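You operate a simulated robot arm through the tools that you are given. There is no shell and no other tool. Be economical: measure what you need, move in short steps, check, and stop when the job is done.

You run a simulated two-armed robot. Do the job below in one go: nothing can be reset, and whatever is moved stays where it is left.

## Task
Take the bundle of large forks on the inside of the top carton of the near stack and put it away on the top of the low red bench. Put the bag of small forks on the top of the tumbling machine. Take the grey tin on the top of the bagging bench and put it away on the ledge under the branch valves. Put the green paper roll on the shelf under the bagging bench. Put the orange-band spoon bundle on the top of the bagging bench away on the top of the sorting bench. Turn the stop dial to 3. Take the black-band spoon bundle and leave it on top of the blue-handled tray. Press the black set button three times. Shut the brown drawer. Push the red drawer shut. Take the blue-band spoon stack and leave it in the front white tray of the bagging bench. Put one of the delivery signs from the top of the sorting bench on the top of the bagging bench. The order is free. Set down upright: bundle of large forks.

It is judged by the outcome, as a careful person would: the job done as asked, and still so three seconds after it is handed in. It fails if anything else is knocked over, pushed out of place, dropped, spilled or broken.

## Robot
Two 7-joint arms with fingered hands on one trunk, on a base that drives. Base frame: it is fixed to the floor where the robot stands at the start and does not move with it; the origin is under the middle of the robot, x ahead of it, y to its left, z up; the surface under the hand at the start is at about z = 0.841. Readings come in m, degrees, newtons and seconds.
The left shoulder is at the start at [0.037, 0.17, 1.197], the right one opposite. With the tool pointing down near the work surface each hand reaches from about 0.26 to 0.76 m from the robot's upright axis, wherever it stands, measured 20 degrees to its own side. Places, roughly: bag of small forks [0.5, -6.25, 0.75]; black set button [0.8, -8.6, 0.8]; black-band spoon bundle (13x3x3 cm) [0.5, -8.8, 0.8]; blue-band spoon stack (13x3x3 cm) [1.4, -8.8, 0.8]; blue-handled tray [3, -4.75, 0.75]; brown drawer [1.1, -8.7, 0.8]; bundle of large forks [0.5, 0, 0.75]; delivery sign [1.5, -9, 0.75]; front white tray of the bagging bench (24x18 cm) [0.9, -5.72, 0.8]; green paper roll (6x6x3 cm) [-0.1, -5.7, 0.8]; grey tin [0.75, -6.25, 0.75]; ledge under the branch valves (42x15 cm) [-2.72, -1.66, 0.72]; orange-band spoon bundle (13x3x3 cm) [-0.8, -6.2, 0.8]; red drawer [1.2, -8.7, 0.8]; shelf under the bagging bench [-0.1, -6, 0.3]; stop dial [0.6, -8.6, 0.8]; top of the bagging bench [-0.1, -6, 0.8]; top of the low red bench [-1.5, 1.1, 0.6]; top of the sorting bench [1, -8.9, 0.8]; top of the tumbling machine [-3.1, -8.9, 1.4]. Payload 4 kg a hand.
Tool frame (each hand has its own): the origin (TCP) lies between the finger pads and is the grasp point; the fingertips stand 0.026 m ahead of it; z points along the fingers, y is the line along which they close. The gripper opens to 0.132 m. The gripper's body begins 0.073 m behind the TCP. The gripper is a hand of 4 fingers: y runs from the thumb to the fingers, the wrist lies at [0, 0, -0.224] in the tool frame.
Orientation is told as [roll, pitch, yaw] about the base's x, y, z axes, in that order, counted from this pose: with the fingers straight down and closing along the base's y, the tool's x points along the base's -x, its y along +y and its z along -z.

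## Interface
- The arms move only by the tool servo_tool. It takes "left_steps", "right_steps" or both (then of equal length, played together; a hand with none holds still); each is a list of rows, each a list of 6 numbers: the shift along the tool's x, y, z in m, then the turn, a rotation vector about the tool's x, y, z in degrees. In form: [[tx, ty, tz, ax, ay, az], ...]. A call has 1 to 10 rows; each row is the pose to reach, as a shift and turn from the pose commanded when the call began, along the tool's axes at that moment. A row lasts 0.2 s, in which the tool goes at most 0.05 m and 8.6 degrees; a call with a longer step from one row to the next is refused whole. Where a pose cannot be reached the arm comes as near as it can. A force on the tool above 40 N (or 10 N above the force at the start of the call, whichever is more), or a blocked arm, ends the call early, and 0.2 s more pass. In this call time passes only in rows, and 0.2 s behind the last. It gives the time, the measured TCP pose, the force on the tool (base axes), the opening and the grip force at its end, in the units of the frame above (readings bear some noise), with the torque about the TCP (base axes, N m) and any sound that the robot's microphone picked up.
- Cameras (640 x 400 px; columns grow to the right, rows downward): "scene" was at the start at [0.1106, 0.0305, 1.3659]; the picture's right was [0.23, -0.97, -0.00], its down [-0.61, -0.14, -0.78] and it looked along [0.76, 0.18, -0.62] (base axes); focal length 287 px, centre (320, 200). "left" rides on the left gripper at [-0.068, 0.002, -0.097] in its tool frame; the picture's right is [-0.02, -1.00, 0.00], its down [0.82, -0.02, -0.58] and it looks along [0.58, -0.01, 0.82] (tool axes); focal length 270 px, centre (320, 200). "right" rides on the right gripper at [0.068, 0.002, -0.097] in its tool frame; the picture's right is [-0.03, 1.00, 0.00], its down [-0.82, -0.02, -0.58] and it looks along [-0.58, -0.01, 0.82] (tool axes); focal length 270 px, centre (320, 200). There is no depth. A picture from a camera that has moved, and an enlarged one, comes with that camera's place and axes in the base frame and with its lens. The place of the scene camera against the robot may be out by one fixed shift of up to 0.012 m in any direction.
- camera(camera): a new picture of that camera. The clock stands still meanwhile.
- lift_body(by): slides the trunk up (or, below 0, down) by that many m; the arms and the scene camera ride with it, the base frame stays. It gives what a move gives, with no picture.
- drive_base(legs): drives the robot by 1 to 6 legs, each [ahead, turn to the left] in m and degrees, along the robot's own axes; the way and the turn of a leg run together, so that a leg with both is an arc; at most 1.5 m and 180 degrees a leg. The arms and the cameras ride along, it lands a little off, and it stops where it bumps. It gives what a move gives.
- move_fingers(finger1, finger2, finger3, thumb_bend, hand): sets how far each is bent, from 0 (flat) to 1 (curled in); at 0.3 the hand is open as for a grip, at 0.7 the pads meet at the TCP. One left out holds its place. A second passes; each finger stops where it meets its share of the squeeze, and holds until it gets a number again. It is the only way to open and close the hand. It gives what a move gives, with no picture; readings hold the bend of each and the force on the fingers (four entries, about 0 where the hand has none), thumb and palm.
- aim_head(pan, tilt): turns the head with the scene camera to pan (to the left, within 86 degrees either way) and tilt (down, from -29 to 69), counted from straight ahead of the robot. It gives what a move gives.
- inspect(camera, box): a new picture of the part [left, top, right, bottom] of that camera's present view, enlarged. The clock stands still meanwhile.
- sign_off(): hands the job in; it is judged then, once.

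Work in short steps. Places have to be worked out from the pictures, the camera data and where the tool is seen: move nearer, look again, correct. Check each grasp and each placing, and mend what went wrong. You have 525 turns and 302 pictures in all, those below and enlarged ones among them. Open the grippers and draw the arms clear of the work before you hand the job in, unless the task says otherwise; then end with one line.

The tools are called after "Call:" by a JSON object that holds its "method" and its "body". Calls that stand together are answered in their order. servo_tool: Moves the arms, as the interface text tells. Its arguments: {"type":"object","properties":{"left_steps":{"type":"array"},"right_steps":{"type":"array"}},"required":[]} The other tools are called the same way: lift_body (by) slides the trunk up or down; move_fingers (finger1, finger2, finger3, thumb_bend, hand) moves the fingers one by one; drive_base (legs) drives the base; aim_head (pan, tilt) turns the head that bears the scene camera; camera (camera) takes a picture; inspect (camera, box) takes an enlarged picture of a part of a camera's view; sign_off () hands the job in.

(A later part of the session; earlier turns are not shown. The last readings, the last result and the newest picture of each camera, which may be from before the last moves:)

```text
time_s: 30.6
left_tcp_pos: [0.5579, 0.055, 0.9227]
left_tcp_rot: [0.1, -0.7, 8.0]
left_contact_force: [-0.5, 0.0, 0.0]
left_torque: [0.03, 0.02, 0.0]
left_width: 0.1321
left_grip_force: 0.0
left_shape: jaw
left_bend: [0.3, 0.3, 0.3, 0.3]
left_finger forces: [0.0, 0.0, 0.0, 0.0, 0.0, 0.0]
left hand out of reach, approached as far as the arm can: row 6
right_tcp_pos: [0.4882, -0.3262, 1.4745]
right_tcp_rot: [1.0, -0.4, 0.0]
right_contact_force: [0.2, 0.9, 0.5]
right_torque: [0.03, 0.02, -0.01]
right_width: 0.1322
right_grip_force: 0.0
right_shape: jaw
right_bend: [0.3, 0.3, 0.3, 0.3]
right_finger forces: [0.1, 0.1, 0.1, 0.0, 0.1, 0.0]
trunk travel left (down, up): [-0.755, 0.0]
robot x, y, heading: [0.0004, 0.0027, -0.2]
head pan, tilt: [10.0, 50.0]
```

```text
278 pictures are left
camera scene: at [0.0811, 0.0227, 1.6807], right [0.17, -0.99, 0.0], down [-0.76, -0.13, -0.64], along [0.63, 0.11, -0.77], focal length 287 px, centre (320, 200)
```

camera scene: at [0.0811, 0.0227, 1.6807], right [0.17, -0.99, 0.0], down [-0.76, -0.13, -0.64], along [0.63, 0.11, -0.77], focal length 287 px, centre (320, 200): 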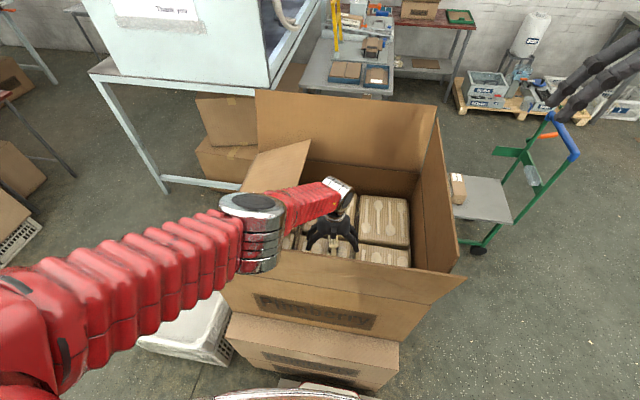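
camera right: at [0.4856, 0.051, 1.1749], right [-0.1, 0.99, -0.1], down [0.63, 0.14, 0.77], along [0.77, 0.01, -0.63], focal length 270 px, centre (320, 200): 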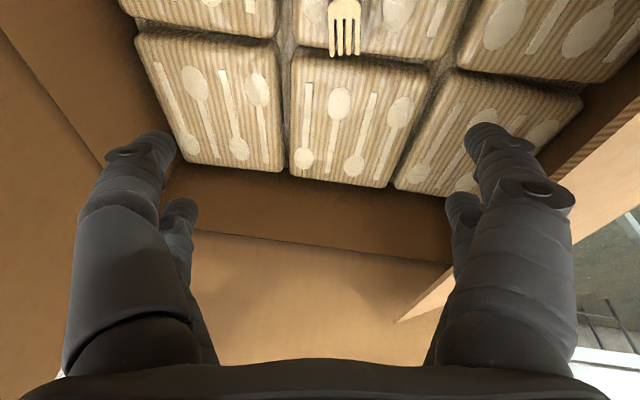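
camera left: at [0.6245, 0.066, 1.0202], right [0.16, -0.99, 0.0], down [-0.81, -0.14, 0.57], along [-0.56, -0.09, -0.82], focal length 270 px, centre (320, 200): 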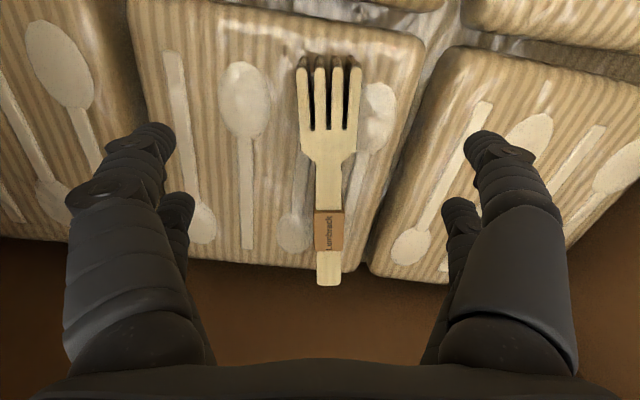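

Nearly there but at reach limit. I tilt the tool ~12° (wrist toward the robot) while lowering the last 5 cm.

Call:
{"method": "servo_tool", "body": {"left_steps": [[0.002, 0, 0.0, 0, -6, 0], [0.002, 0, 0.01, 0, -12, 0], [0.002, 0, 0.025, 0, -12, 0], [0.002, 0.0, 0.04, 0, -12, 0], [0.002, 0, 0.05, 0, -12, 0]]}}

Call:
{"method": "camera", "body": {"camera": "left"}}

```text
time_s: 31.8
left_tcp_pos: [0.5672, 0.0604, 0.8764]
left_tcp_rot: [0.0, -13.1, 8.3]
left_contact_force: [0.2, 0.6, -0.3]
left_torque: [0.04, -0.02, 0.01]
left_width: 0.1321
left_grip_force: 0.1
left_shape: jaw
left_bend: [0.3, 0.3, 0.3, 0.3]
left_finger forces: [0.1, 0.0, 0.0, 0.0, 0.0, 0.0]
right_tcp_pos: [0.4927, -0.3199, 1.4762]
right_tcp_rot: [0.8, -0.1, 0.2]
right_contact_force: [0.0, 0.1, 0.0]
right_torque: [0.01, 0.0, 0.01]
right_width: 0.1317
right_grip_force: 0.1
right_shape: jaw
right_bend: [0.3, 0.3, 0.3, 0.3]
right_finger forces: [0.0, 0.0, 0.0, 0.0, 0.0, 0.1]
trunk travel left (down, up): [-0.755, 0.0]
robot x, y, heading: [-0.0004, -0.0019, -0.1]
head pan, tilt: [10.0, 50.0]
```

```text
277 pictures are left
camera left: at [0.6115, 0.0694, 0.9873], right [0.17, -0.99, 0.01], down [-0.91, -0.15, 0.38], along [-0.37, -0.07, -0.93], focal length 270 px, centre (320, 200)
```

left: 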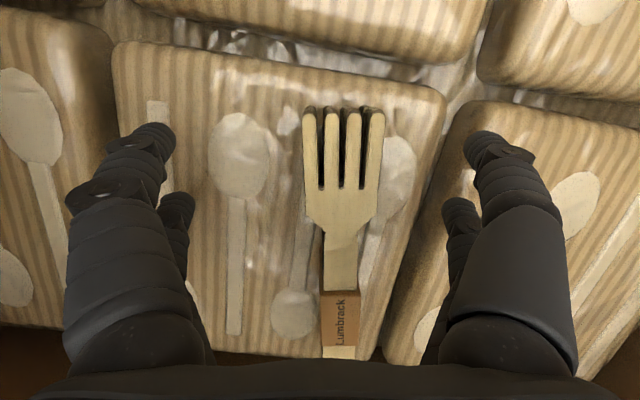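

The TCP projects at the picture centre: the bundle is 9 mm to the right and I want to hold it nearer the band. Shift and settle, then close.

Call:
{"method": "servo_tool", "body": {"left_steps": [[0.01, -0.005, 0.0, 0, 0, 0], [0.022, -0.009, 0.0, 0, 0, 0], [0.022, -0.009, 0.006, 0, 0, 0]]}}

Call:
{"method": "camera", "body": {"camera": "left"}}

```text
time_s: 32.8
left_tcp_pos: [0.5637, 0.0432, 0.8774]
left_tcp_rot: [-0.1, -14.5, 8.3]
left_contact_force: [-0.1, 0.0, 0.0]
left_torque: [0.0, -0.04, -0.02]
left_width: 0.1322
left_grip_force: 0.1
left_shape: jaw
left_bend: [0.3, 0.3, 0.3, 0.3]
left_finger forces: [0.0, 0.0, 0.0, 0.0, 0.0, 0.0]
right_tcp_pos: [0.4899, -0.3265, 1.4728]
right_tcp_rot: [1.1, -0.3, -0.1]
right_contact_force: [0.0, -1.0, -0.4]
right_torque: [0.02, 0.01, 0.01]
right_width: 0.1319
right_grip_force: 0.0
right_shape: jaw
right_bend: [0.3, 0.3, 0.3, 0.3]
right_finger forces: [0.0, 0.0, 0.0, 0.0, 0.0, 0.1]
trunk travel left (down, up): [-0.755, 0.0]
robot x, y, heading: [0.0015, -0.0002, -0.2]
head pan, tilt: [10.0, 50.0]
stopped in row 3 (left hand): the arm was blocked; the commanded pose is now the measured one
```

```text
276 pictures are left
camera left: at [0.6055, 0.0516, 0.9886], right [0.17, -0.99, 0.01], down [-0.92, -0.15, 0.36], along [-0.35, -0.07, -0.93], focal length 270 px, centre (320, 200)
```

left: 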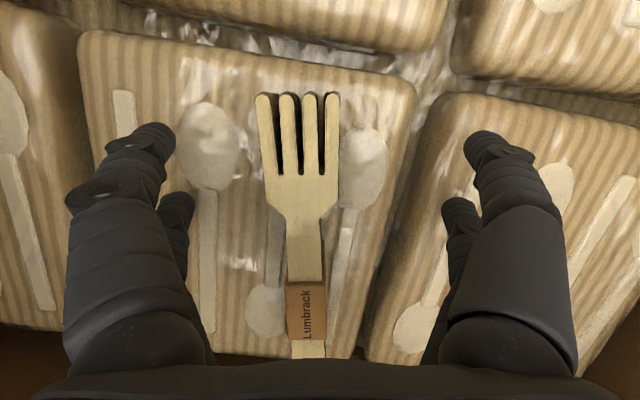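

The tips already straddle the bundle, so I close the fingers here.

Call:
{"method": "move_fingers", "body": {"hand": "left", "finger1": 0.7, "finger2": 0.7, "finger3": 0.7, "thumb_bend": 0.7}}

Call:
{"method": "camera", "body": {"camera": "left"}}

```text
time_s: 33.8
left_tcp_pos: [0.5638, 0.0462, 0.8778]
left_tcp_rot: [-0.1, -14.4, 8.2]
left_contact_force: [0.1, -1.4, 0.3]
left_torque: [0.03, -0.01, 0.0]
left_width: 0.0267
left_grip_force: 11.4
left_shape: fingers
left_bend: [0.61, 0.65, 0.66, 0.65]
left_finger forces: [7.6, 3.7, 2.8, 0.0, 8.9, 0.0]
right_tcp_pos: [0.4907, -0.3263, 1.4737]
right_tcp_rot: [1.1, -0.3, 0.0]
right_contact_force: [0.5, 0.4, -0.8]
right_torque: [0.01, 0.01, -0.01]
right_width: 0.1319
right_grip_force: 0.0
right_shape: jaw
right_bend: [0.3, 0.3, 0.3, 0.3]
right_finger forces: [0.0, 0.0, 0.0, 0.0, 0.1, 0.0]
trunk travel left (down, up): [-0.755, 0.0]
robot x, y, heading: [-0.0011, 0.0015, -0.0]
head pan, tilt: [10.0, 50.0]
```

```text
275 pictures are left
camera left: at [0.6045, 0.0527, 0.9886], right [0.17, -0.99, 0.01], down [-0.92, -0.15, 0.36], along [-0.35, -0.07, -0.93], focal length 270 px, centre (320, 200)
```

left: 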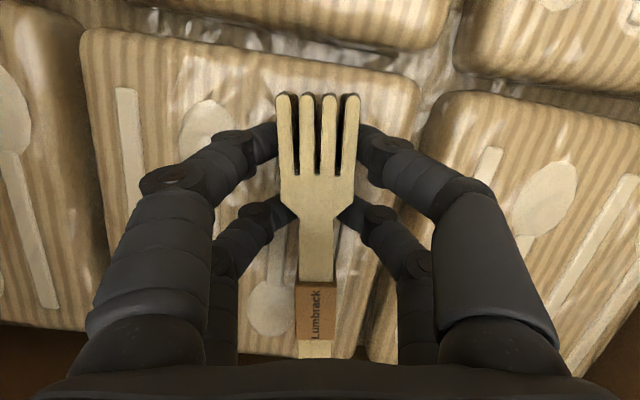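

All fingers bear on the bundle. I lift straight up.

Call:
{"method": "servo_tool", "body": {"left_steps": [[-0.005, 0, -0.02, 0, 0, 0], [-0.01, 0, -0.045, 0, 0, 0], [-0.02, 0, -0.085, 0, 2, 0], [-0.03, 0, -0.125, 0, 4, 0], [-0.04, 0, -0.165, 0, 6, 0], [-0.05, 0, -0.205, 0, 8, 0], [-0.06, 0, -0.245, 0, 10, 0], [-0.07, 0, -0.285, 0, 12, 0], [-0.08, 0, -0.325, 0, 14, 0], [-0.085, 0, -0.37, 0, 14, 0]]}}

Call:
{"method": "servo_tool", "body": {"left_steps": [[0, 0, -0.04, 0, 0, 0], [0, 0, -0.08, 0, 0, 0], [0, 0, -0.12, 0, 0, 0]]}}

Call:
{"method": "camera", "body": {"camera": "left"}}

```text
time_s: 36.0
left_tcp_pos: [0.553, 0.0441, 1.2537]
left_tcp_rot: [0.1, -0.3, 8.3]
left_contact_force: [0.4, 0.4, -1.5]
left_torque: [0.01, -0.05, 0.02]
left_width: 0.0268
left_grip_force: 11.3
left_shape: fingers
left_bend: [0.61, 0.65, 0.66, 0.66]
left_finger forces: [7.7, 3.6, 2.7, 0.1, 8.5, 0.1]
right_tcp_pos: [0.4882, -0.3258, 1.4758]
right_tcp_rot: [1.1, -0.4, 0.0]
right_contact_force: [-0.3, -0.4, 0.6]
right_torque: [0.05, 0.01, 0.02]
right_width: 0.1321
right_grip_force: 0.0
right_shape: jaw
right_bend: [0.3, 0.3, 0.3, 0.3]
right_finger forces: [0.0, 0.0, 0.0, 0.0, 0.0, 0.1]
trunk travel left (down, up): [-0.755, 0.0]
robot x, y, heading: [0.0024, -0.0037, -0.0]
head pan, tilt: [10.0, 50.0]
```

```text
time_s: 36.8
left_tcp_pos: [0.5513, 0.0461, 1.3775]
left_tcp_rot: [0.0, -0.3, 8.3]
left_contact_force: [-0.2, 0.2, -0.5]
left_torque: [0.0, -0.01, -0.04]
left_width: 0.0268
left_grip_force: 11.5
left_shape: fingers
left_bend: [0.61, 0.65, 0.66, 0.66]
left_finger forces: [7.7, 3.5, 2.9, 0.0, 8.5, 0.0]
right_tcp_pos: [0.4864, -0.3261, 1.4749]
right_tcp_rot: [1.0, -0.4, 0.0]
right_contact_force: [0.5, 0.2, -0.1]
right_torque: [0.01, -0.01, -0.04]
right_width: 0.1319
right_grip_force: 0.2
right_shape: jaw
right_bend: [0.3, 0.3, 0.3, 0.3]
right_finger forces: [0.1, 0.0, 0.0, 0.0, 0.0, 0.0]
trunk travel left (down, up): [-0.755, 0.0]
robot x, y, heading: [-0.0001, -0.0001, 0.0]
head pan, tilt: [10.0, 50.0]
```

```text
274 pictures are left
camera left: at [0.6174, 0.0576, 1.4753], right [0.17, -0.99, 0.0], down [-0.81, -0.14, 0.57], along [-0.57, -0.1, -0.82], focal length 270 px, centre (320, 200)
```

left: 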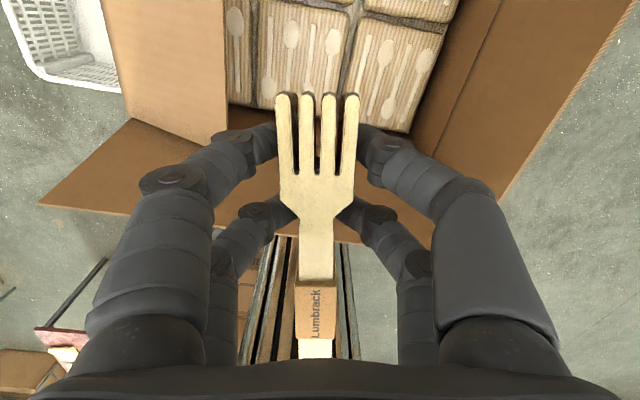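

Held firmly. Before driving, I look left and right to map the surroundings.

Call:
{"method": "aim_head", "body": {"pan": 80, "tilt": 25}}

Call:
{"method": "camera", "body": {"camera": "scene"}}

Call:
{"method": "aim_head", "body": {"pan": -80, "tilt": 25}}

Call:
{"method": "camera", "body": {"camera": "scene"}}

```text
time_s: 38.2
left_tcp_pos: [0.5516, 0.0459, 1.3769]
left_tcp_rot: [0.0, -0.3, 8.3]
left_contact_force: [-0.2, 0.2, -0.9]
left_torque: [-0.05, -0.01, 0.01]
left_width: 0.0271
left_grip_force: 10.8
left_shape: fingers
left_bend: [0.61, 0.65, 0.66, 0.66]
left_finger forces: [7.6, 3.6, 2.8, 0.0, 8.5, 0.1]
right_tcp_pos: [0.489, -0.3252, 1.4745]
right_tcp_rot: [1.0, -0.4, 0.0]
right_contact_force: [0.1, -0.2, -0.5]
right_torque: [-0.01, 0.02, 0.0]
right_width: 0.1321
right_grip_force: 0.0
right_shape: jaw
right_bend: [0.3, 0.3, 0.3, 0.3]
right_finger forces: [0.0, 0.0, 0.0, 0.0, 0.0, 0.0]
trunk travel left (down, up): [-0.755, 0.0]
robot x, y, heading: [-0.0005, -0.0033, -0.1]
head pan, tilt: [80.0, 25.0]
```

```text
273 pictures are left
camera scene: at [0.0225, 0.1011, 1.7182], right [0.98, -0.18, 0.0], down [-0.08, -0.42, -0.91], along [0.16, 0.89, -0.42], focal length 287 px, centre (320, 200)
```

scene: 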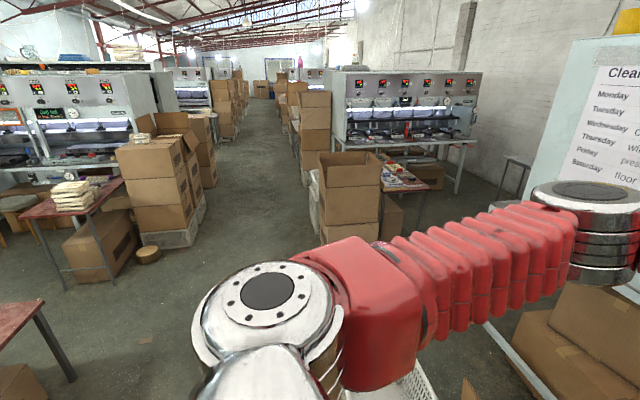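

```text
time_s: 40.7
left_tcp_pos: [0.5505, 0.0462, 1.3767]
left_tcp_rot: [0.0, -0.3, 8.3]
left_contact_force: [-0.4, -0.4, -0.9]
left_torque: [0.02, -0.02, 0.0]
left_width: 0.0269
left_grip_force: 11.7
left_shape: fingers
left_bend: [0.61, 0.65, 0.66, 0.66]
left_finger forces: [7.7, 3.6, 2.8, 0.0, 8.5, 0.0]
right_tcp_pos: [0.4887, -0.3249, 1.4757]
right_tcp_rot: [1.1, -0.4, -0.1]
right_contact_force: [-0.6, 0.1, -0.5]
right_torque: [0.0, -0.03, 0.02]
right_width: 0.1319
right_grip_force: 0.0
right_shape: jaw
right_bend: [0.3, 0.3, 0.3, 0.3]
right_finger forces: [0.0, 0.0, 0.1, 0.0, 0.0, 0.1]
trunk travel left (down, up): [-0.755, 0.0]
robot x, y, heading: [0.0056, -0.0018, 0.1]
head pan, tilt: [-80.0, 25.0]
```

```text
272 pictures are left
camera scene: at [0.022, -0.0803, 1.7182], right [-0.99, -0.17, 0.0], down [-0.07, 0.42, -0.91], along [0.16, -0.89, -0.42], focal length 287 px, centre (320, 200)
```

scene: 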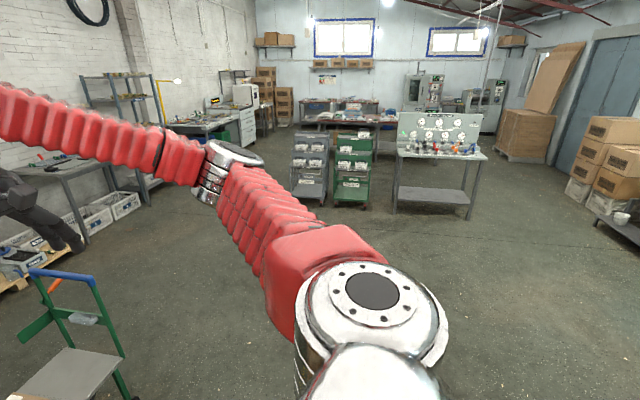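

The red bench corner shows at about [-1.2, 1.49]. I back off from the stack and turn toward it.

Call:
{"method": "drive_base", "body": {"legs": [[-0.4, 0], [0, 104]]}}

Call:
{"method": "aim_head", "body": {"pan": 30, "tilt": 35}}

Call:
{"method": "camera", "body": {"camera": "scene"}}

```text
time_s: 45.9
left_tcp_pos: [-0.106, 0.4773, 1.379]
left_tcp_rot: [0.0, -0.3, 62.9]
left_contact_force: [-0.3, -0.4, -0.3]
left_torque: [-0.02, -0.04, 0.01]
left_width: 0.0268
left_grip_force: 11.0
left_shape: fingers
left_bend: [0.61, 0.65, 0.67, 0.66]
left_finger forces: [7.5, 3.7, 3.0, 0.0, 8.3, 0.1]
right_tcp_pos: [0.1618, 0.2133, 1.4772]
right_tcp_rot: [1.0, -0.5, 54.7]
right_contact_force: [-0.3, 0.2, -0.8]
right_torque: [-0.05, -0.01, -0.05]
right_width: 0.132
right_grip_force: 0.0
right_shape: jaw
right_bend: [0.3, 0.3, 0.3, 0.3]
right_finger forces: [0.0, 0.0, 0.0, 0.0, 0.0, 0.0]
trunk travel left (down, up): [-0.755, 0.0]
robot x, y, heading: [-0.3421, -0.0332, 56.9]
head pan, tilt: [-80.0, 25.0]
stopped in leg 2: the robot was blocked; the commanded pose is now the measured one
```

```text
time_s: 47.8
left_tcp_pos: [-0.103, 0.477, 1.3783]
left_tcp_rot: [0.1, -0.2, 62.9]
left_contact_force: [0.1, -0.3, -0.3]
left_torque: [0.01, 0.02, 0.04]
left_width: 0.0271
left_grip_force: 11.6
left_shape: fingers
left_bend: [0.61, 0.65, 0.67, 0.66]
left_finger forces: [7.6, 3.7, 3.1, 0.0, 8.3, 0.0]
right_tcp_pos: [0.1641, 0.2133, 1.4745]
right_tcp_rot: [1.0, -0.4, 54.7]
right_contact_force: [0.7, -0.6, -0.3]
right_torque: [-0.02, -0.01, 0.01]
right_width: 0.1321
right_grip_force: 0.0
right_shape: jaw
right_bend: [0.3, 0.3, 0.3, 0.3]
right_finger forces: [0.1, 0.0, 0.0, 0.0, 0.0, 0.0]
trunk travel left (down, up): [-0.755, 0.0]
robot x, y, heading: [-0.341, -0.0315, 57.0]
head pan, tilt: [30.0, 35.0]
```

```text
271 pictures are left
camera scene: at [-0.3361, 0.0771, 1.7024], right [1.0, -0.05, 0.0], down [-0.03, -0.57, -0.82], along [0.04, 0.82, -0.57], focal length 287 px, centre (320, 200)
```

scene: 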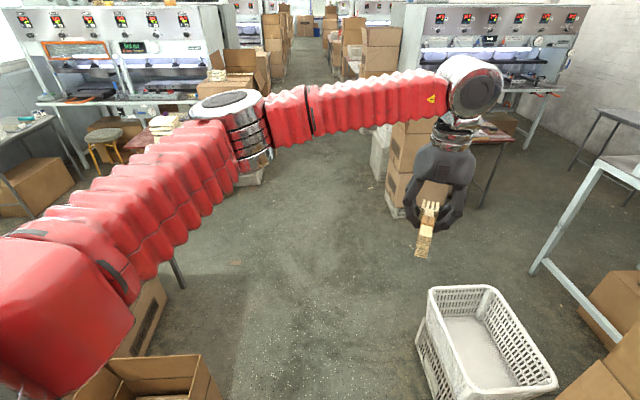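

Something stopped the turn. I look around the base, left and right.

Call:
{"method": "aim_head", "body": {"pan": 86, "tilt": 50}}

Call:
{"method": "camera", "body": {"camera": "scene"}}

Call:
{"method": "aim_head", "body": {"pan": -60, "tilt": 60}}

Call:
{"method": "camera", "body": {"camera": "scene"}}

```text
time_s: 49.0
left_tcp_pos: [-0.1034, 0.476, 1.3796]
left_tcp_rot: [0.0, -0.4, 63.0]
left_contact_force: [0.3, 0.7, -0.2]
left_torque: [-0.01, -0.01, 0.04]
left_width: 0.0265
left_grip_force: 11.5
left_shape: fingers
left_bend: [0.61, 0.65, 0.67, 0.66]
left_finger forces: [7.5, 3.7, 2.9, 0.1, 8.3, 0.0]
right_tcp_pos: [0.1635, 0.2136, 1.4759]
right_tcp_rot: [0.9, -0.4, 54.7]
right_contact_force: [0.6, 0.5, 0.2]
right_torque: [0.02, 0.03, 0.01]
right_width: 0.1321
right_grip_force: 0.1
right_shape: jaw
right_bend: [0.3, 0.3, 0.3, 0.3]
right_finger forces: [0.1, 0.0, 0.0, 0.0, 0.1, 0.0]
trunk travel left (down, up): [-0.755, 0.0]
robot x, y, heading: [-0.3385, -0.0294, 56.9]
head pan, tilt: [85.9, 50.0]
```

```text
270 pictures are left
camera scene: at [-0.4028, 0.0358, 1.6807], right [0.6, 0.8, 0.0], down [0.61, -0.46, -0.64], along [-0.51, 0.39, -0.77], focal length 287 px, centre (320, 200)
```

scene: 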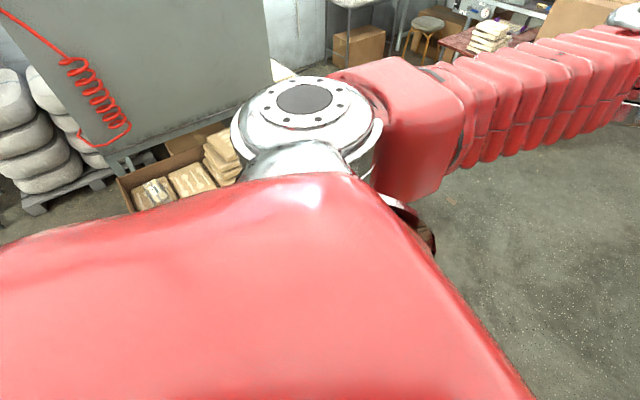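

```text
time_s: 51.3
left_tcp_pos: [-0.1041, 0.4776, 1.3787]
left_tcp_rot: [0.0, -0.3, 62.8]
left_contact_force: [-0.3, 0.4, -0.1]
left_torque: [0.01, -0.03, 0.0]
left_width: 0.0269
left_grip_force: 11.6
left_shape: fingers
left_bend: [0.61, 0.65, 0.67, 0.66]
left_finger forces: [7.7, 3.6, 2.9, 0.0, 8.2, 0.1]
right_tcp_pos: [0.1635, 0.2126, 1.4761]
right_tcp_rot: [1.0, -0.5, 54.7]
right_contact_force: [-0.5, 1.0, 0.5]
right_torque: [-0.05, 0.05, 0.04]
right_width: 0.1319
right_grip_force: 0.0
right_shape: jaw
right_bend: [0.3, 0.3, 0.3, 0.3]
right_finger forces: [0.0, 0.0, 0.0, 0.0, 0.0, 0.1]
trunk travel left (down, up): [-0.755, 0.0]
robot x, y, heading: [-0.3432, -0.0326, 57.2]
head pan, tilt: [-60.0, 60.0]
```

```text
269 pictures are left
camera scene: at [-0.2747, -0.0141, 1.6681], right [-0.05, -1.0, 0.0], down [-0.87, 0.04, -0.5], along [0.5, -0.03, -0.87], focal length 287 px, centre (320, 200)
```

scene: 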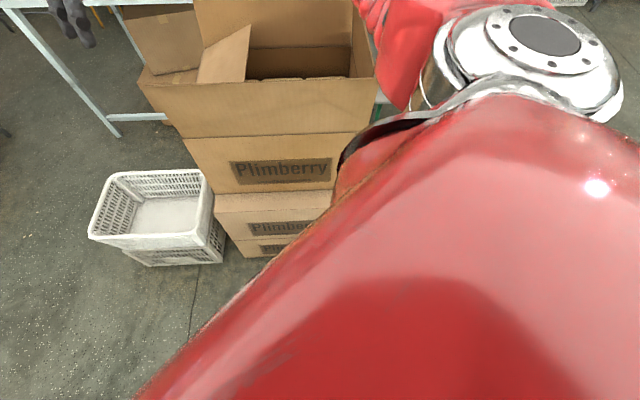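

Nothing seen to the sides, so the rear probably touched something. The way ahead is free: I drive 0.3 forward, then turn on.

Call:
{"method": "drive_base", "body": {"legs": [[0.3, 0], [0, 60]]}}

Call:
{"method": "aim_head", "body": {"pan": 20, "tilt": 40}}

Call:
{"method": "camera", "body": {"camera": "scene"}}

```text
time_s: 56.1
left_tcp_pos: [-0.4694, 0.7013, 1.3791]
left_tcp_rot: [-0.2, -0.2, 119.8]
left_contact_force: [0.5, 0.1, -0.5]
left_torque: [0.02, 0.0, -0.01]
left_width: 0.0267
left_grip_force: 11.9
left_shape: fingers
left_bend: [0.62, 0.65, 0.67, 0.66]
left_finger forces: [7.7, 3.7, 3.1, 0.1, 8.3, 0.1]
right_tcp_pos: [-0.1023, 0.7819, 1.4764]
right_tcp_rot: [1.0, -0.4, 111.8]
right_contact_force: [0.1, -0.6, -0.4]
right_torque: [-0.04, 0.0, 0.0]
right_width: 0.1319
right_grip_force: 0.0
right_shape: jaw
right_bend: [0.3, 0.3, 0.3, 0.3]
right_finger forces: [0.1, 0.0, 0.1, 0.0, 0.0, 0.0]
trunk travel left (down, up): [-0.755, 0.0]
robot x, y, heading: [-0.119, 0.2441, 115.5]
head pan, tilt: [-60.0, 60.0]
stopped in leg 2: the robot was blocked; the commanded pose is now the measured one
```

```text
time_s: 57.7
left_tcp_pos: [-0.4701, 0.701, 1.3801]
left_tcp_rot: [0.0, -0.3, 119.8]
left_contact_force: [0.5, -0.3, 0.3]
left_torque: [0.02, 0.0, -0.01]
left_width: 0.0268
left_grip_force: 11.5
left_shape: fingers
left_bend: [0.62, 0.65, 0.67, 0.66]
left_finger forces: [7.6, 3.6, 2.9, 0.0, 8.3, 0.0]
right_tcp_pos: [-0.1024, 0.7814, 1.4765]
right_tcp_rot: [1.0, -0.4, 111.7]
right_contact_force: [0.3, -0.4, 0.0]
right_torque: [0.03, -0.01, -0.05]
right_width: 0.132
right_grip_force: 0.0
right_shape: jaw
right_bend: [0.3, 0.3, 0.3, 0.3]
right_finger forces: [0.0, 0.1, 0.0, 0.1, 0.1, 0.1]
trunk travel left (down, up): [-0.755, 0.0]
robot x, y, heading: [-0.1181, 0.2455, 115.9]
head pan, tilt: [20.0, 40.0]
```

```text
268 pictures are left
camera scene: at [-0.1901, 0.3274, 1.6948], right [0.7, 0.72, 0.0], down [0.46, -0.45, -0.77], along [-0.55, 0.53, -0.64], focal length 287 px, centre (320, 200)
```

scene: 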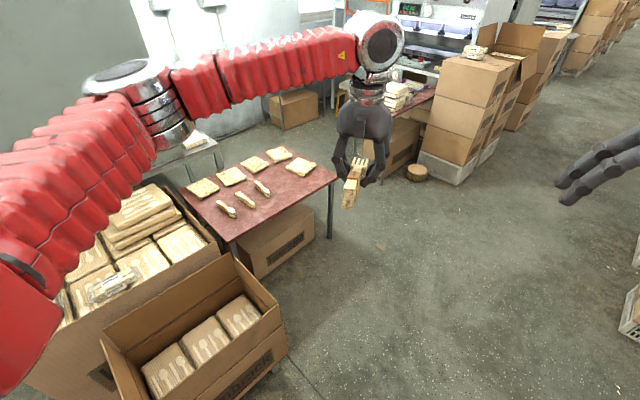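

I see the red bench with bags and spoon bundles; a free strip along its near edge x≈-1.3, y≈1.0–1.3. I drive round the open carton to face it.

Call:
{"method": "drive_base", "body": {"legs": [[0, -10], [1.04, 0], [0, 75], [0.12, 0]]}}

Call:
{"method": "aim_head", "body": {"pan": 10, "tilt": 45}}

Call:
{"method": "camera", "body": {"camera": "scene"}}

```text
time_s: 66.7
left_tcp_pos: [-1.0023, 1.2338, 1.3805]
left_tcp_rot: [0.0, -0.4, 172.7]
left_contact_force: [-0.1, -0.1, -1.0]
left_torque: [0.03, 0.04, 0.0]
left_width: 0.0269
left_grip_force: 11.4
left_shape: fingers
left_bend: [0.61, 0.65, 0.67, 0.66]
left_finger forces: [7.6, 3.9, 3.0, 0.1, 8.3, 0.1]
right_tcp_pos: [-0.844, 1.5762, 1.4783]
right_tcp_rot: [0.9, -0.5, 164.5]
right_contact_force: [0.0, -1.6, 0.4]
right_torque: [0.01, 0.01, 0.01]
right_width: 0.132
right_grip_force: 0.0
right_shape: jaw
right_bend: [0.3, 0.3, 0.3, 0.3]
right_finger forces: [0.0, 0.0, 0.1, 0.0, 0.1, 0.0]
trunk travel left (down, up): [-0.755, 0.0]
robot x, y, heading: [-0.4133, 1.3004, 171.3]
head pan, tilt: [20.0, 40.0]
stopped in leg 3: the robot was blocked; the commanded pose is now the measured one
```

```text
time_s: 67.4
left_tcp_pos: [-1.0018, 1.2358, 1.3812]
left_tcp_rot: [-0.1, -0.3, 172.8]
left_contact_force: [0.3, -0.6, -0.5]
left_torque: [0.01, 0.02, 0.01]
left_width: 0.0271
left_grip_force: 11.6
left_shape: fingers
left_bend: [0.61, 0.65, 0.67, 0.66]
left_finger forces: [7.7, 3.8, 2.9, 0.1, 8.5, 0.0]
right_tcp_pos: [-0.8455, 1.5772, 1.4778]
right_tcp_rot: [1.0, -0.3, 164.6]
right_contact_force: [-0.1, -0.4, 0.3]
right_torque: [0.0, -0.02, 0.0]
right_width: 0.1318
right_grip_force: 0.0
right_shape: jaw
right_bend: [0.3, 0.3, 0.3, 0.3]
right_finger forces: [0.0, 0.0, 0.0, 0.1, 0.0, 0.0]
trunk travel left (down, up): [-0.755, 0.0]
robot x, y, heading: [-0.4105, 1.3005, 170.9]
head pan, tilt: [10.0, 45.0]
```

```text
267 pictures are left
camera scene: at [-0.5135, 1.3117, 1.6875], right [-0.02, 1.0, 0.0], down [0.71, 0.01, -0.71], along [-0.71, -0.01, -0.71], focal length 287 px, centre (320, 200)
```

scene: 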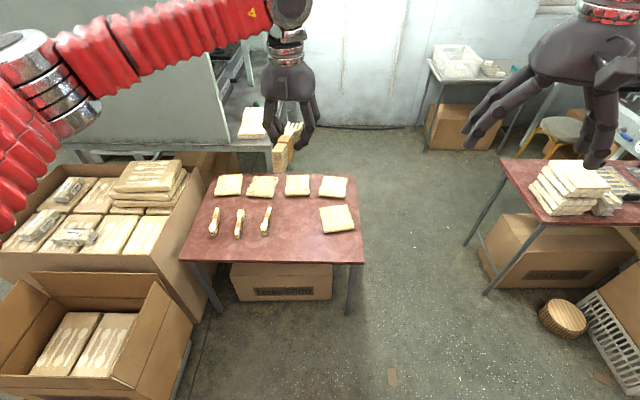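

Bench edge x=-1.22; there is a free gap at y≈1.06–1.30 between the third bundle and the front bag. I drive 0.38 forward and lower the trunk.

Call:
{"method": "drive_base", "body": {"legs": [[0.38, 0]]}}

Call:
{"method": "lift_body", "body": {"by": -0.4}}

Call:
{"method": "aim_head", "body": {"pan": 20, "tilt": 50}}

Call:
{"method": "camera", "body": {"camera": "scene"}}

Call:
{"method": "camera", "body": {"camera": "left"}}

```text
time_s: 69.8
left_tcp_pos: [-1.3765, 1.2911, 1.3795]
left_tcp_rot: [0.0, -0.4, 173.0]
left_contact_force: [-0.2, 0.4, -0.6]
left_torque: [0.02, 0.02, 0.01]
left_width: 0.0269
left_grip_force: 10.7
left_shape: fingers
left_bend: [0.61, 0.65, 0.67, 0.66]
left_finger forces: [7.7, 3.8, 3.0, 0.0, 8.4, 0.1]
right_tcp_pos: [-1.2213, 1.6344, 1.4778]
right_tcp_rot: [1.0, -0.4, 164.8]
right_contact_force: [-0.9, 0.3, 0.5]
right_torque: [-0.01, -0.03, -0.01]
right_width: 0.1318
right_grip_force: 0.1
right_shape: jaw
right_bend: [0.3, 0.3, 0.3, 0.3]
right_finger forces: [0.1, 0.0, 0.1, 0.0, 0.0, 0.0]
trunk travel left (down, up): [-0.755, 0.0]
robot x, y, heading: [-0.7912, 1.3573, 171.1]
head pan, tilt: [10.0, 45.0]
```

```text
time_s: 73.6
left_tcp_pos: [-1.3767, 1.2917, 0.9817]
left_tcp_rot: [0.0, -0.3, 172.9]
left_contact_force: [0.5, -0.2, -1.2]
left_torque: [0.01, 0.01, 0.03]
left_width: 0.0266
left_grip_force: 11.5
left_shape: fingers
left_bend: [0.61, 0.65, 0.67, 0.66]
left_finger forces: [7.5, 3.8, 2.9, 0.0, 8.4, 0.0]
right_tcp_pos: [-1.2199, 1.6341, 1.0796]
right_tcp_rot: [1.1, -0.4, 164.7]
right_contact_force: [0.6, -0.2, 0.6]
right_torque: [-0.01, 0.01, 0.02]
right_width: 0.1317
right_grip_force: 0.0
right_shape: jaw
right_bend: [0.3, 0.3, 0.3, 0.3]
right_finger forces: [0.0, 0.1, 0.0, 0.0, 0.0, 0.0]
trunk travel left (down, up): [-0.355, 0.4]
robot x, y, heading: [-0.7913, 1.3599, 171.3]
head pan, tilt: [10.0, 45.0]
```

```text
time_s: 74.3
left_tcp_pos: [-1.3766, 1.2908, 0.9809]
left_tcp_rot: [0.1, -0.3, 172.8]
left_contact_force: [1.1, 0.0, -1.0]
left_torque: [0.01, -0.02, 0.02]
left_width: 0.0269
left_grip_force: 11.9
left_shape: fingers
left_bend: [0.61, 0.65, 0.67, 0.66]
left_finger forces: [7.6, 3.6, 3.2, 0.0, 8.3, 0.1]
right_tcp_pos: [-1.2219, 1.6336, 1.0786]
right_tcp_rot: [1.1, -0.4, 164.7]
right_contact_force: [-0.4, 0.0, 1.1]
right_torque: [-0.02, -0.03, 0.01]
right_width: 0.1319
right_grip_force: 0.0
right_shape: jaw
right_bend: [0.3, 0.3, 0.3, 0.3]
right_finger forces: [0.0, 0.0, 0.1, 0.0, 0.0, 0.0]
trunk travel left (down, up): [-0.355, 0.4]
robot x, y, heading: [-0.7909, 1.357, 171.3]
head pan, tilt: [20.0, 50.0]
```

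```text
266 pictures are left
camera scene: at [-0.9208, 1.3625, 1.279], right [-0.2, 0.98, 0.0], down [0.75, 0.15, -0.64], along [-0.63, -0.13, -0.77], focal length 287 px, centre (320, 200)
```

scene: 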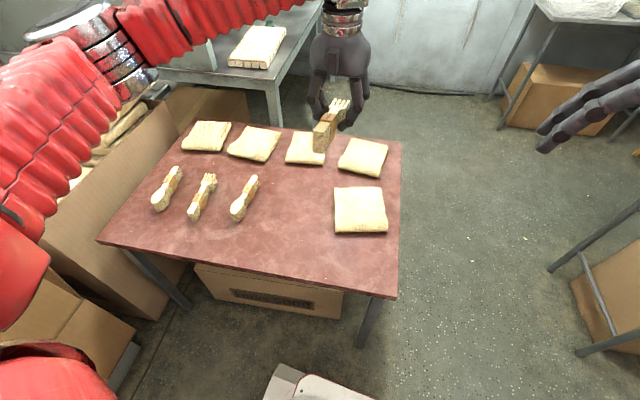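

```text
265 pictures are left
camera left: at [-1.4438, 1.2979, 1.0783], right [0.1, 1.0, 0.0], down [0.82, -0.08, 0.57], along [0.57, -0.06, -0.82], focal length 270 px, centre (320, 200)
```

left: 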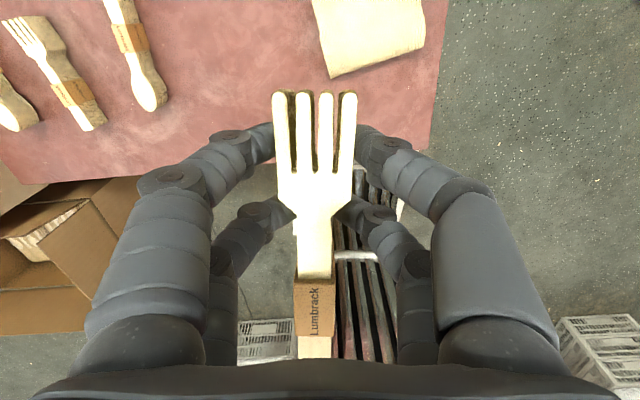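

I shift over the gap, re-tilt the hand by −14° so the bundle lies level as it was grasped, and descend to 6 cm above.

Call:
{"method": "servo_tool", "body": {"left_steps": [[-0.01, 0.04, 0, 0, -4, 0], [-0.02, 0.08, 0.02, 0, -8, 0], [-0.03, 0.11, 0.05, 0, -12, 0], [-0.03, 0.11, 0.09, 0, -14, 0], [-0.03, 0.11, 0.135, 0, -14, 0], [-0.03, 0.11, 0.18, 0, -14, 0], [-0.03, 0.11, 0.22, 0, -14, 0], [-0.03, 0.11, 0.26, 0, -14, 0]]}}

Call:
{"method": "camera", "body": {"camera": "scene"}}

Call:
{"method": "camera", "body": {"camera": "left"}}

```text
time_s: 76.2
left_tcp_pos: [-1.4202, 1.1852, 0.7204]
left_tcp_rot: [0.0, -14.5, 172.9]
left_contact_force: [0.6, 0.3, -0.9]
left_torque: [0.0, 0.0, 0.01]
left_width: 0.0269
left_grip_force: 11.3
left_shape: fingers
left_bend: [0.61, 0.65, 0.67, 0.66]
left_finger forces: [7.7, 3.7, 3.0, 0.1, 8.2, 0.0]
right_tcp_pos: [-1.2212, 1.6339, 1.0783]
right_tcp_rot: [1.1, -0.4, 164.6]
right_contact_force: [-0.1, 0.1, -0.2]
right_torque: [0.04, -0.03, 0.0]
right_width: 0.1321
right_grip_force: 0.1
right_shape: jaw
right_bend: [0.3, 0.3, 0.3, 0.3]
right_finger forces: [0.0, 0.1, 0.0, 0.0, 0.0, 0.0]
trunk travel left (down, up): [-0.355, 0.4]
robot x, y, heading: [-0.7895, 1.3605, 171.6]
head pan, tilt: [20.0, 50.0]
```

```text
264 pictures are left
camera scene: at [-0.9211, 1.3624, 1.2789], right [-0.2, 0.98, 0.0], down [0.75, 0.15, -0.64], along [-0.63, -0.13, -0.77], focal length 287 px, centre (320, 200)
```

scene: 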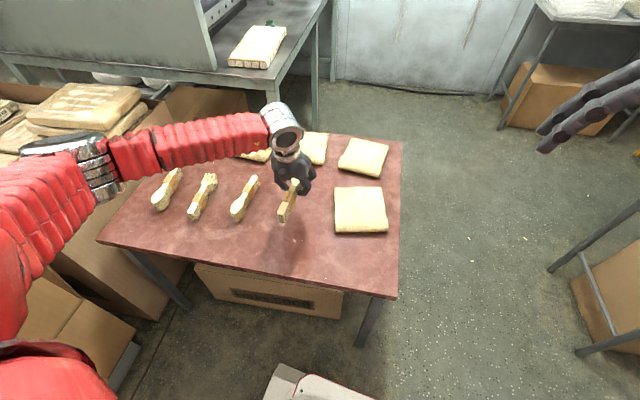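

```text
263 pictures are left
camera left: at [-1.462, 1.1893, 0.8309], right [0.1, 1.0, 0.01], down [0.93, -0.09, 0.36], along [0.36, -0.03, -0.93], focal length 270 px, centre (320, 200)
```

left: 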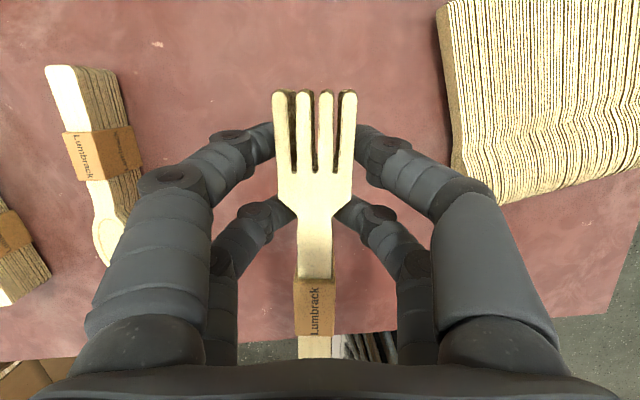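

Well placed between neighbours. I lower slowly toward contact.

Call:
{"method": "servo_tool", "body": {"left_steps": [[0.005, 0, 0.02, 0, 0, 0], [0.01, 0, 0.04, 0, 0, 0], [0.015, 0, 0.06, 0, 0, 0], [0.017, 0, 0.07, 0, 0, 0], [0.019, 0, 0.075, 0, 0, 0], [0.02, 0, 0.08, 0, 0, 0]]}}

Call:
{"method": "inspect", "body": {"camera": "scene", "box": [230, 120, 400, 240]}}

```text
time_s: 77.5
left_tcp_pos: [-1.4203, 1.1879, 0.6393]
left_tcp_rot: [0.1, -14.4, 172.8]
left_contact_force: [-0.2, -0.5, 0.1]
left_torque: [0.0, 0.03, 0.02]
left_width: 0.027
left_grip_force: 11.1
left_shape: fingers
left_bend: [0.61, 0.65, 0.67, 0.66]
left_finger forces: [7.5, 3.7, 3.0, 0.0, 8.3, 0.0]
right_tcp_pos: [-1.2218, 1.6334, 1.0788]
right_tcp_rot: [1.0, -0.4, 164.8]
right_contact_force: [0.0, 0.3, 0.0]
right_torque: [-0.03, 0.01, 0.01]
right_width: 0.132
right_grip_force: 0.1
right_shape: jaw
right_bend: [0.3, 0.3, 0.3, 0.3]
right_finger forces: [0.0, 0.1, 0.0, 0.0, 0.1, 0.1]
trunk travel left (down, up): [-0.355, 0.4]
robot x, y, heading: [-0.7906, 1.3609, 171.3]
head pan, tilt: [20.0, 50.0]
```

```text
3.33 times, centred on (315, 180) of scene
camera zoom: at [-0.9207, 1.3624, 1.279], right [-0.2, 0.98, 0.0], down [0.75, 0.15, -0.64], along [-0.63, -0.13, -0.77], focal length 956 px, centre (337, 267)
```

zoom: 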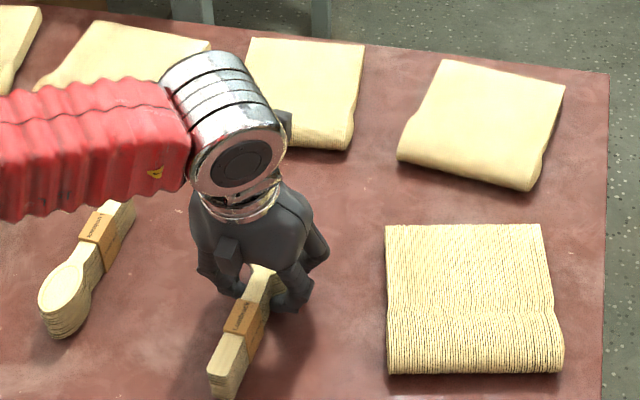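

Little change in force yet; I go on a few millimetres until contact shows.

Call:
{"method": "servo_tool", "body": {"left_steps": [[0.001, 0, 0.004, 0, 0, 0], [0.002, 0, 0.008, 0, 0, 0]]}}

Call:
{"method": "inspect", "body": {"camera": "scene", "box": [230, 150, 350, 240]}}

```text
time_s: 78.2
left_tcp_pos: [-1.4216, 1.1881, 0.6337]
left_tcp_rot: [0.1, -14.7, 173.1]
left_contact_force: [2.7, -1.1, 20.6]
left_torque: [-0.07, 0.16, -0.01]
left_width: 0.0265
left_grip_force: 16.0
left_shape: fingers
left_bend: [0.63, 0.67, 0.68, 0.66]
left_finger forces: [9.3, 6.6, 4.3, 0.2, 10.5, 0.0]
right_tcp_pos: [-1.2202, 1.634, 1.0807]
right_tcp_rot: [1.1, -0.5, 164.7]
right_contact_force: [0.5, 0.3, -0.5]
right_torque: [-0.03, -0.03, -0.01]
right_width: 0.1319
right_grip_force: 0.1
right_shape: jaw
right_bend: [0.3, 0.3, 0.3, 0.3]
right_finger forces: [0.0, 0.1, 0.1, 0.0, 0.0, 0.0]
trunk travel left (down, up): [-0.355, 0.4]
robot x, y, heading: [-0.7881, 1.3586, 171.3]
head pan, tilt: [20.0, 50.0]
```

```text
4.44 times, centred on (290, 195) of scene
camera zoom: at [-0.9184, 1.3628, 1.2796], right [-0.2, 0.98, 0.0], down [0.75, 0.15, -0.64], along [-0.63, -0.13, -0.77], focal length 1274 px, centre (453, 222)
```

zoom: 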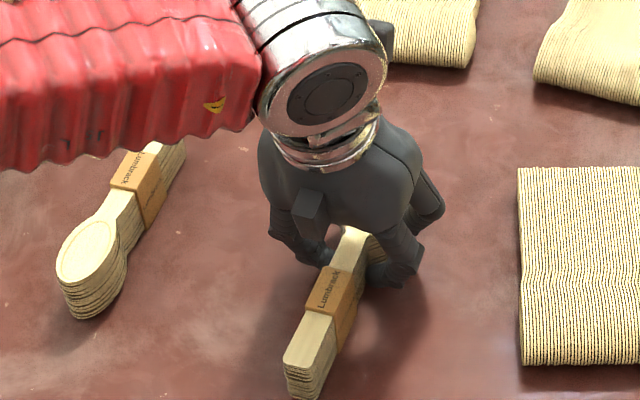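

Contact at 20 N: it's on the bench. I back off 3 mm, then open.

Call:
{"method": "servo_tool", "body": {"left_steps": [[-0.001, 0, -0.004, 0, 0, 0]]}}

Call:
{"method": "move_fingers", "body": {"hand": "left", "finger1": 0.45, "finger2": 0.45, "finger3": 0.45, "thumb_bend": 0.45}}

Call:
{"method": "servo_tool", "body": {"left_steps": [[-0.007, 0, -0.03, 0, 0, 0], [-0.015, 0, -0.06, 0, 0, 0], [-0.025, 0, -0.1, 0, 0, 0], [-0.035, 0, -0.145, 0, 0, 0], [-0.045, 0, -0.19, 0, 0, 0], [-0.06, 0, -0.235, 0, 0, 0]]}}

Call:
{"method": "inspect", "body": {"camera": "scene", "box": [230, 150, 350, 240]}}

```text
time_s: 78.5
left_tcp_pos: [-1.4207, 1.1874, 0.6341]
left_tcp_rot: [0.0, -14.4, 173.0]
left_contact_force: [-0.7, 0.3, 11.8]
left_torque: [-0.02, 0.18, -0.02]
left_width: 0.0266
left_grip_force: 13.8
left_shape: fingers
left_bend: [0.63, 0.67, 0.67, 0.66]
left_finger forces: [8.7, 4.8, 3.9, 0.0, 10.2, 0.1]
right_tcp_pos: [-1.2197, 1.6342, 1.0795]
right_tcp_rot: [1.1, -0.5, 164.8]
right_contact_force: [0.6, -0.3, 0.4]
right_torque: [-0.01, 0.0, -0.01]
right_width: 0.1318
right_grip_force: 0.0
right_shape: jaw
right_bend: [0.3, 0.3, 0.3, 0.3]
right_finger forces: [0.0, 0.0, 0.0, 0.0, 0.0, 0.1]
trunk travel left (down, up): [-0.355, 0.4]
robot x, y, heading: [-0.7922, 1.3599, 171.8]
head pan, tilt: [20.0, 50.0]
```

```text
time_s: 79.5
left_tcp_pos: [-1.4208, 1.1892, 0.6384]
left_tcp_rot: [0.0, -14.5, 172.9]
left_contact_force: [-2.3, 4.6, 24.1]
left_torque: [-0.81, -0.13, -0.08]
left_width: 0.0826
left_grip_force: 10.9
left_shape: fingers
left_bend: [0.45, 0.54, 0.45, 0.45]
left_finger forces: [0.0, 23.2, 0.6, 0.0, 0.0, 0.1]
right_tcp_pos: [-1.2181, 1.6342, 1.079]
right_tcp_rot: [1.2, -0.5, 164.8]
right_contact_force: [0.2, -0.9, -0.7]
right_torque: [-0.01, 0.0, 0.0]
right_width: 0.1322
right_grip_force: 0.1
right_shape: jaw
right_bend: [0.3, 0.3, 0.3, 0.3]
right_finger forces: [0.1, 0.0, 0.0, 0.0, 0.1, 0.0]
trunk travel left (down, up): [-0.355, 0.4]
robot x, y, heading: [-0.7887, 1.3617, 171.4]
head pan, tilt: [20.0, 50.0]
```

```text
time_s: 81.0
left_tcp_pos: [-1.4217, 1.1877, 0.8787]
left_tcp_rot: [0.1, -14.3, 172.9]
left_contact_force: [-0.2, -0.3, -1.0]
left_torque: [-0.02, 0.06, 0.04]
left_width: 0.0824
left_grip_force: 0.0
left_shape: fingers
left_bend: [0.45, 0.45, 0.45, 0.45]
left_finger forces: [0.0, 0.1, 0.1, 0.0, 0.0, 0.0]
right_tcp_pos: [-1.2209, 1.6352, 1.0791]
right_tcp_rot: [0.9, -0.4, 164.8]
right_contact_force: [0.5, 1.5, 0.3]
right_torque: [0.02, 0.01, -0.01]
right_width: 0.1317
right_grip_force: 0.1
right_shape: jaw
right_bend: [0.3, 0.3, 0.3, 0.3]
right_finger forces: [0.0, 0.0, 0.0, 0.1, 0.0, 0.1]
trunk travel left (down, up): [-0.355, 0.4]
robot x, y, heading: [-0.7882, 1.3627, 171.2]
head pan, tilt: [20.0, 50.0]
```

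```text
4.44 times, centred on (290, 195) of scene
camera zoom: at [-0.9204, 1.3627, 1.279], right [-0.2, 0.98, 0.0], down [0.75, 0.15, -0.64], along [-0.63, -0.13, -0.77], focal length 1274 px, centre (453, 222)
```

zoom: 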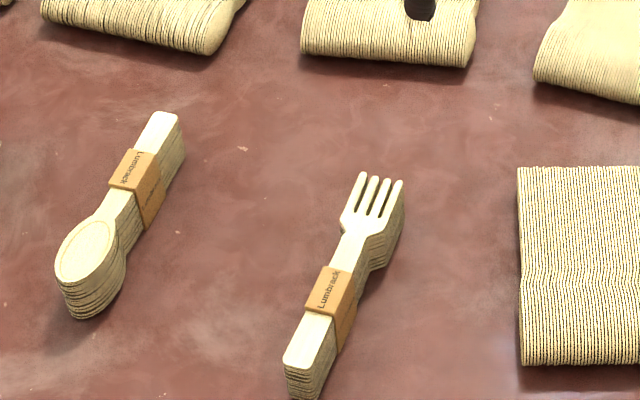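

The bundle lies flat and stable on the bench. Now I reopen the hand, raise the trunk, back off, and look toward the south (bagging bench).

Call:
{"method": "move_fingers", "body": {"hand": "left", "finger1": 0.3, "finger2": 0.3, "finger3": 0.3, "thumb_bend": 0.3}}

Call:
{"method": "lift_body", "body": {"by": 0.2}}

Call:
{"method": "drive_base", "body": {"legs": [[-0.4, 0]]}}

Call:
{"method": "aim_head", "body": {"pan": 80, "tilt": 35}}

Call:
{"method": "camera", "body": {"camera": "scene"}}

```text
time_s: 82.0
left_tcp_pos: [-1.4214, 1.1884, 0.879]
left_tcp_rot: [-0.1, -14.3, 173.0]
left_contact_force: [0.2, -0.3, 1.0]
left_torque: [0.0, 0.0, -0.01]
left_width: 0.1326
left_grip_force: 0.2
left_shape: fingers
left_bend: [0.3, 0.3, 0.3, 0.3]
left_finger forces: [0.1, 0.1, 0.0, 0.0, 0.0, 0.0]
right_tcp_pos: [-1.2211, 1.6341, 1.078]
right_tcp_rot: [0.9, -0.5, 164.8]
right_contact_force: [-0.9, 0.5, -0.2]
right_torque: [-0.01, 0.02, -0.02]
right_width: 0.1323
right_grip_force: 0.1
right_shape: jaw
right_bend: [0.3, 0.3, 0.3, 0.3]
right_finger forces: [0.0, 0.0, 0.0, 0.0, 0.1, 0.0]
trunk travel left (down, up): [-0.355, 0.4]
robot x, y, heading: [-0.7899, 1.3573, 171.5]
head pan, tilt: [20.0, 50.0]
```

```text
time_s: 84.1
left_tcp_pos: [-1.4211, 1.1863, 1.0753]
left_tcp_rot: [0.1, -14.3, 173.0]
left_contact_force: [0.4, 0.2, 0.5]
left_torque: [-0.01, 0.0, -0.04]
left_width: 0.1324
left_grip_force: 0.1
left_shape: fingers
left_bend: [0.3, 0.3, 0.3, 0.3]
left_finger forces: [0.0, 0.0, 0.0, 0.0, 0.0, 0.0]
right_tcp_pos: [-1.2204, 1.6333, 1.2794]
right_tcp_rot: [0.9, -0.4, 164.8]
right_contact_force: [-0.4, -0.5, 0.4]
right_torque: [0.01, 0.0, -0.01]
right_width: 0.132
right_grip_force: 0.2
right_shape: jaw
right_bend: [0.3, 0.3, 0.3, 0.3]
right_finger forces: [0.0, 0.0, 0.1, 0.1, 0.0, 0.0]
trunk travel left (down, up): [-0.555, 0.2]
robot x, y, heading: [-0.7892, 1.3595, 171.6]
head pan, tilt: [20.0, 50.0]
```

```text
time_s: 86.7
left_tcp_pos: [-1.018, 1.1162, 1.0782]
left_tcp_rot: [0.0, -14.4, 174.4]
left_contact_force: [0.8, -0.3, 0.1]
left_torque: [-0.02, 0.0, -0.01]
left_width: 0.1327
left_grip_force: 0.0
left_shape: fingers
left_bend: [0.3, 0.3, 0.3, 0.3]
left_finger forces: [0.0, 0.1, 0.0, 0.1, 0.0, 0.1]
right_tcp_pos: [-0.8288, 1.5678, 1.2793]
right_tcp_rot: [0.9, -0.4, 166.2]
right_contact_force: [-0.1, -0.4, 0.8]
right_torque: [0.04, 0.05, 0.0]
right_width: 0.1322
right_grip_force: 0.0
right_shape: jaw
right_bend: [0.3, 0.3, 0.3, 0.3]
right_finger forces: [0.0, 0.0, 0.0, 0.0, 0.0, 0.0]
trunk travel left (down, up): [-0.555, 0.2]
robot x, y, heading: [-0.389, 1.3049, 173.2]
head pan, tilt: [20.0, 50.0]
```

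```text
time_s: 88.0
left_tcp_pos: [-1.0186, 1.115, 1.0773]
left_tcp_rot: [0.0, -14.4, 174.4]
left_contact_force: [0.6, 0.2, 0.5]
left_torque: [0.0, -0.02, 0.0]
left_width: 0.1326
left_grip_force: 0.0
left_shape: fingers
left_bend: [0.3, 0.3, 0.3, 0.3]
left_finger forces: [0.0, 0.0, 0.0, 0.1, 0.0, 0.0]
right_tcp_pos: [-0.8308, 1.5689, 1.279]
right_tcp_rot: [1.0, -0.4, 166.2]
right_contact_force: [0.6, -0.1, 0.0]
right_torque: [0.01, 0.01, 0.01]
right_width: 0.132
right_grip_force: 0.0
right_shape: jaw
right_bend: [0.3, 0.3, 0.3, 0.3]
right_finger forces: [0.1, 0.0, 0.1, 0.0, 0.0, 0.0]
trunk travel left (down, up): [-0.555, 0.2]
robot x, y, heading: [-0.3919, 1.3055, 172.9]
head pan, tilt: [80.0, 35.0]
```

```text
259 pictures are left
camera scene: at [-0.4401, 1.2336, 1.5024], right [-0.96, 0.29, 0.0], down [0.17, 0.55, -0.82], along [-0.24, -0.78, -0.57], focal length 287 px, centre (320, 200)
```

scene: 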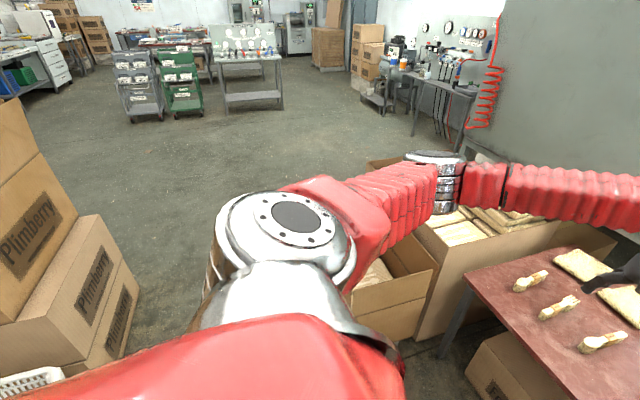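

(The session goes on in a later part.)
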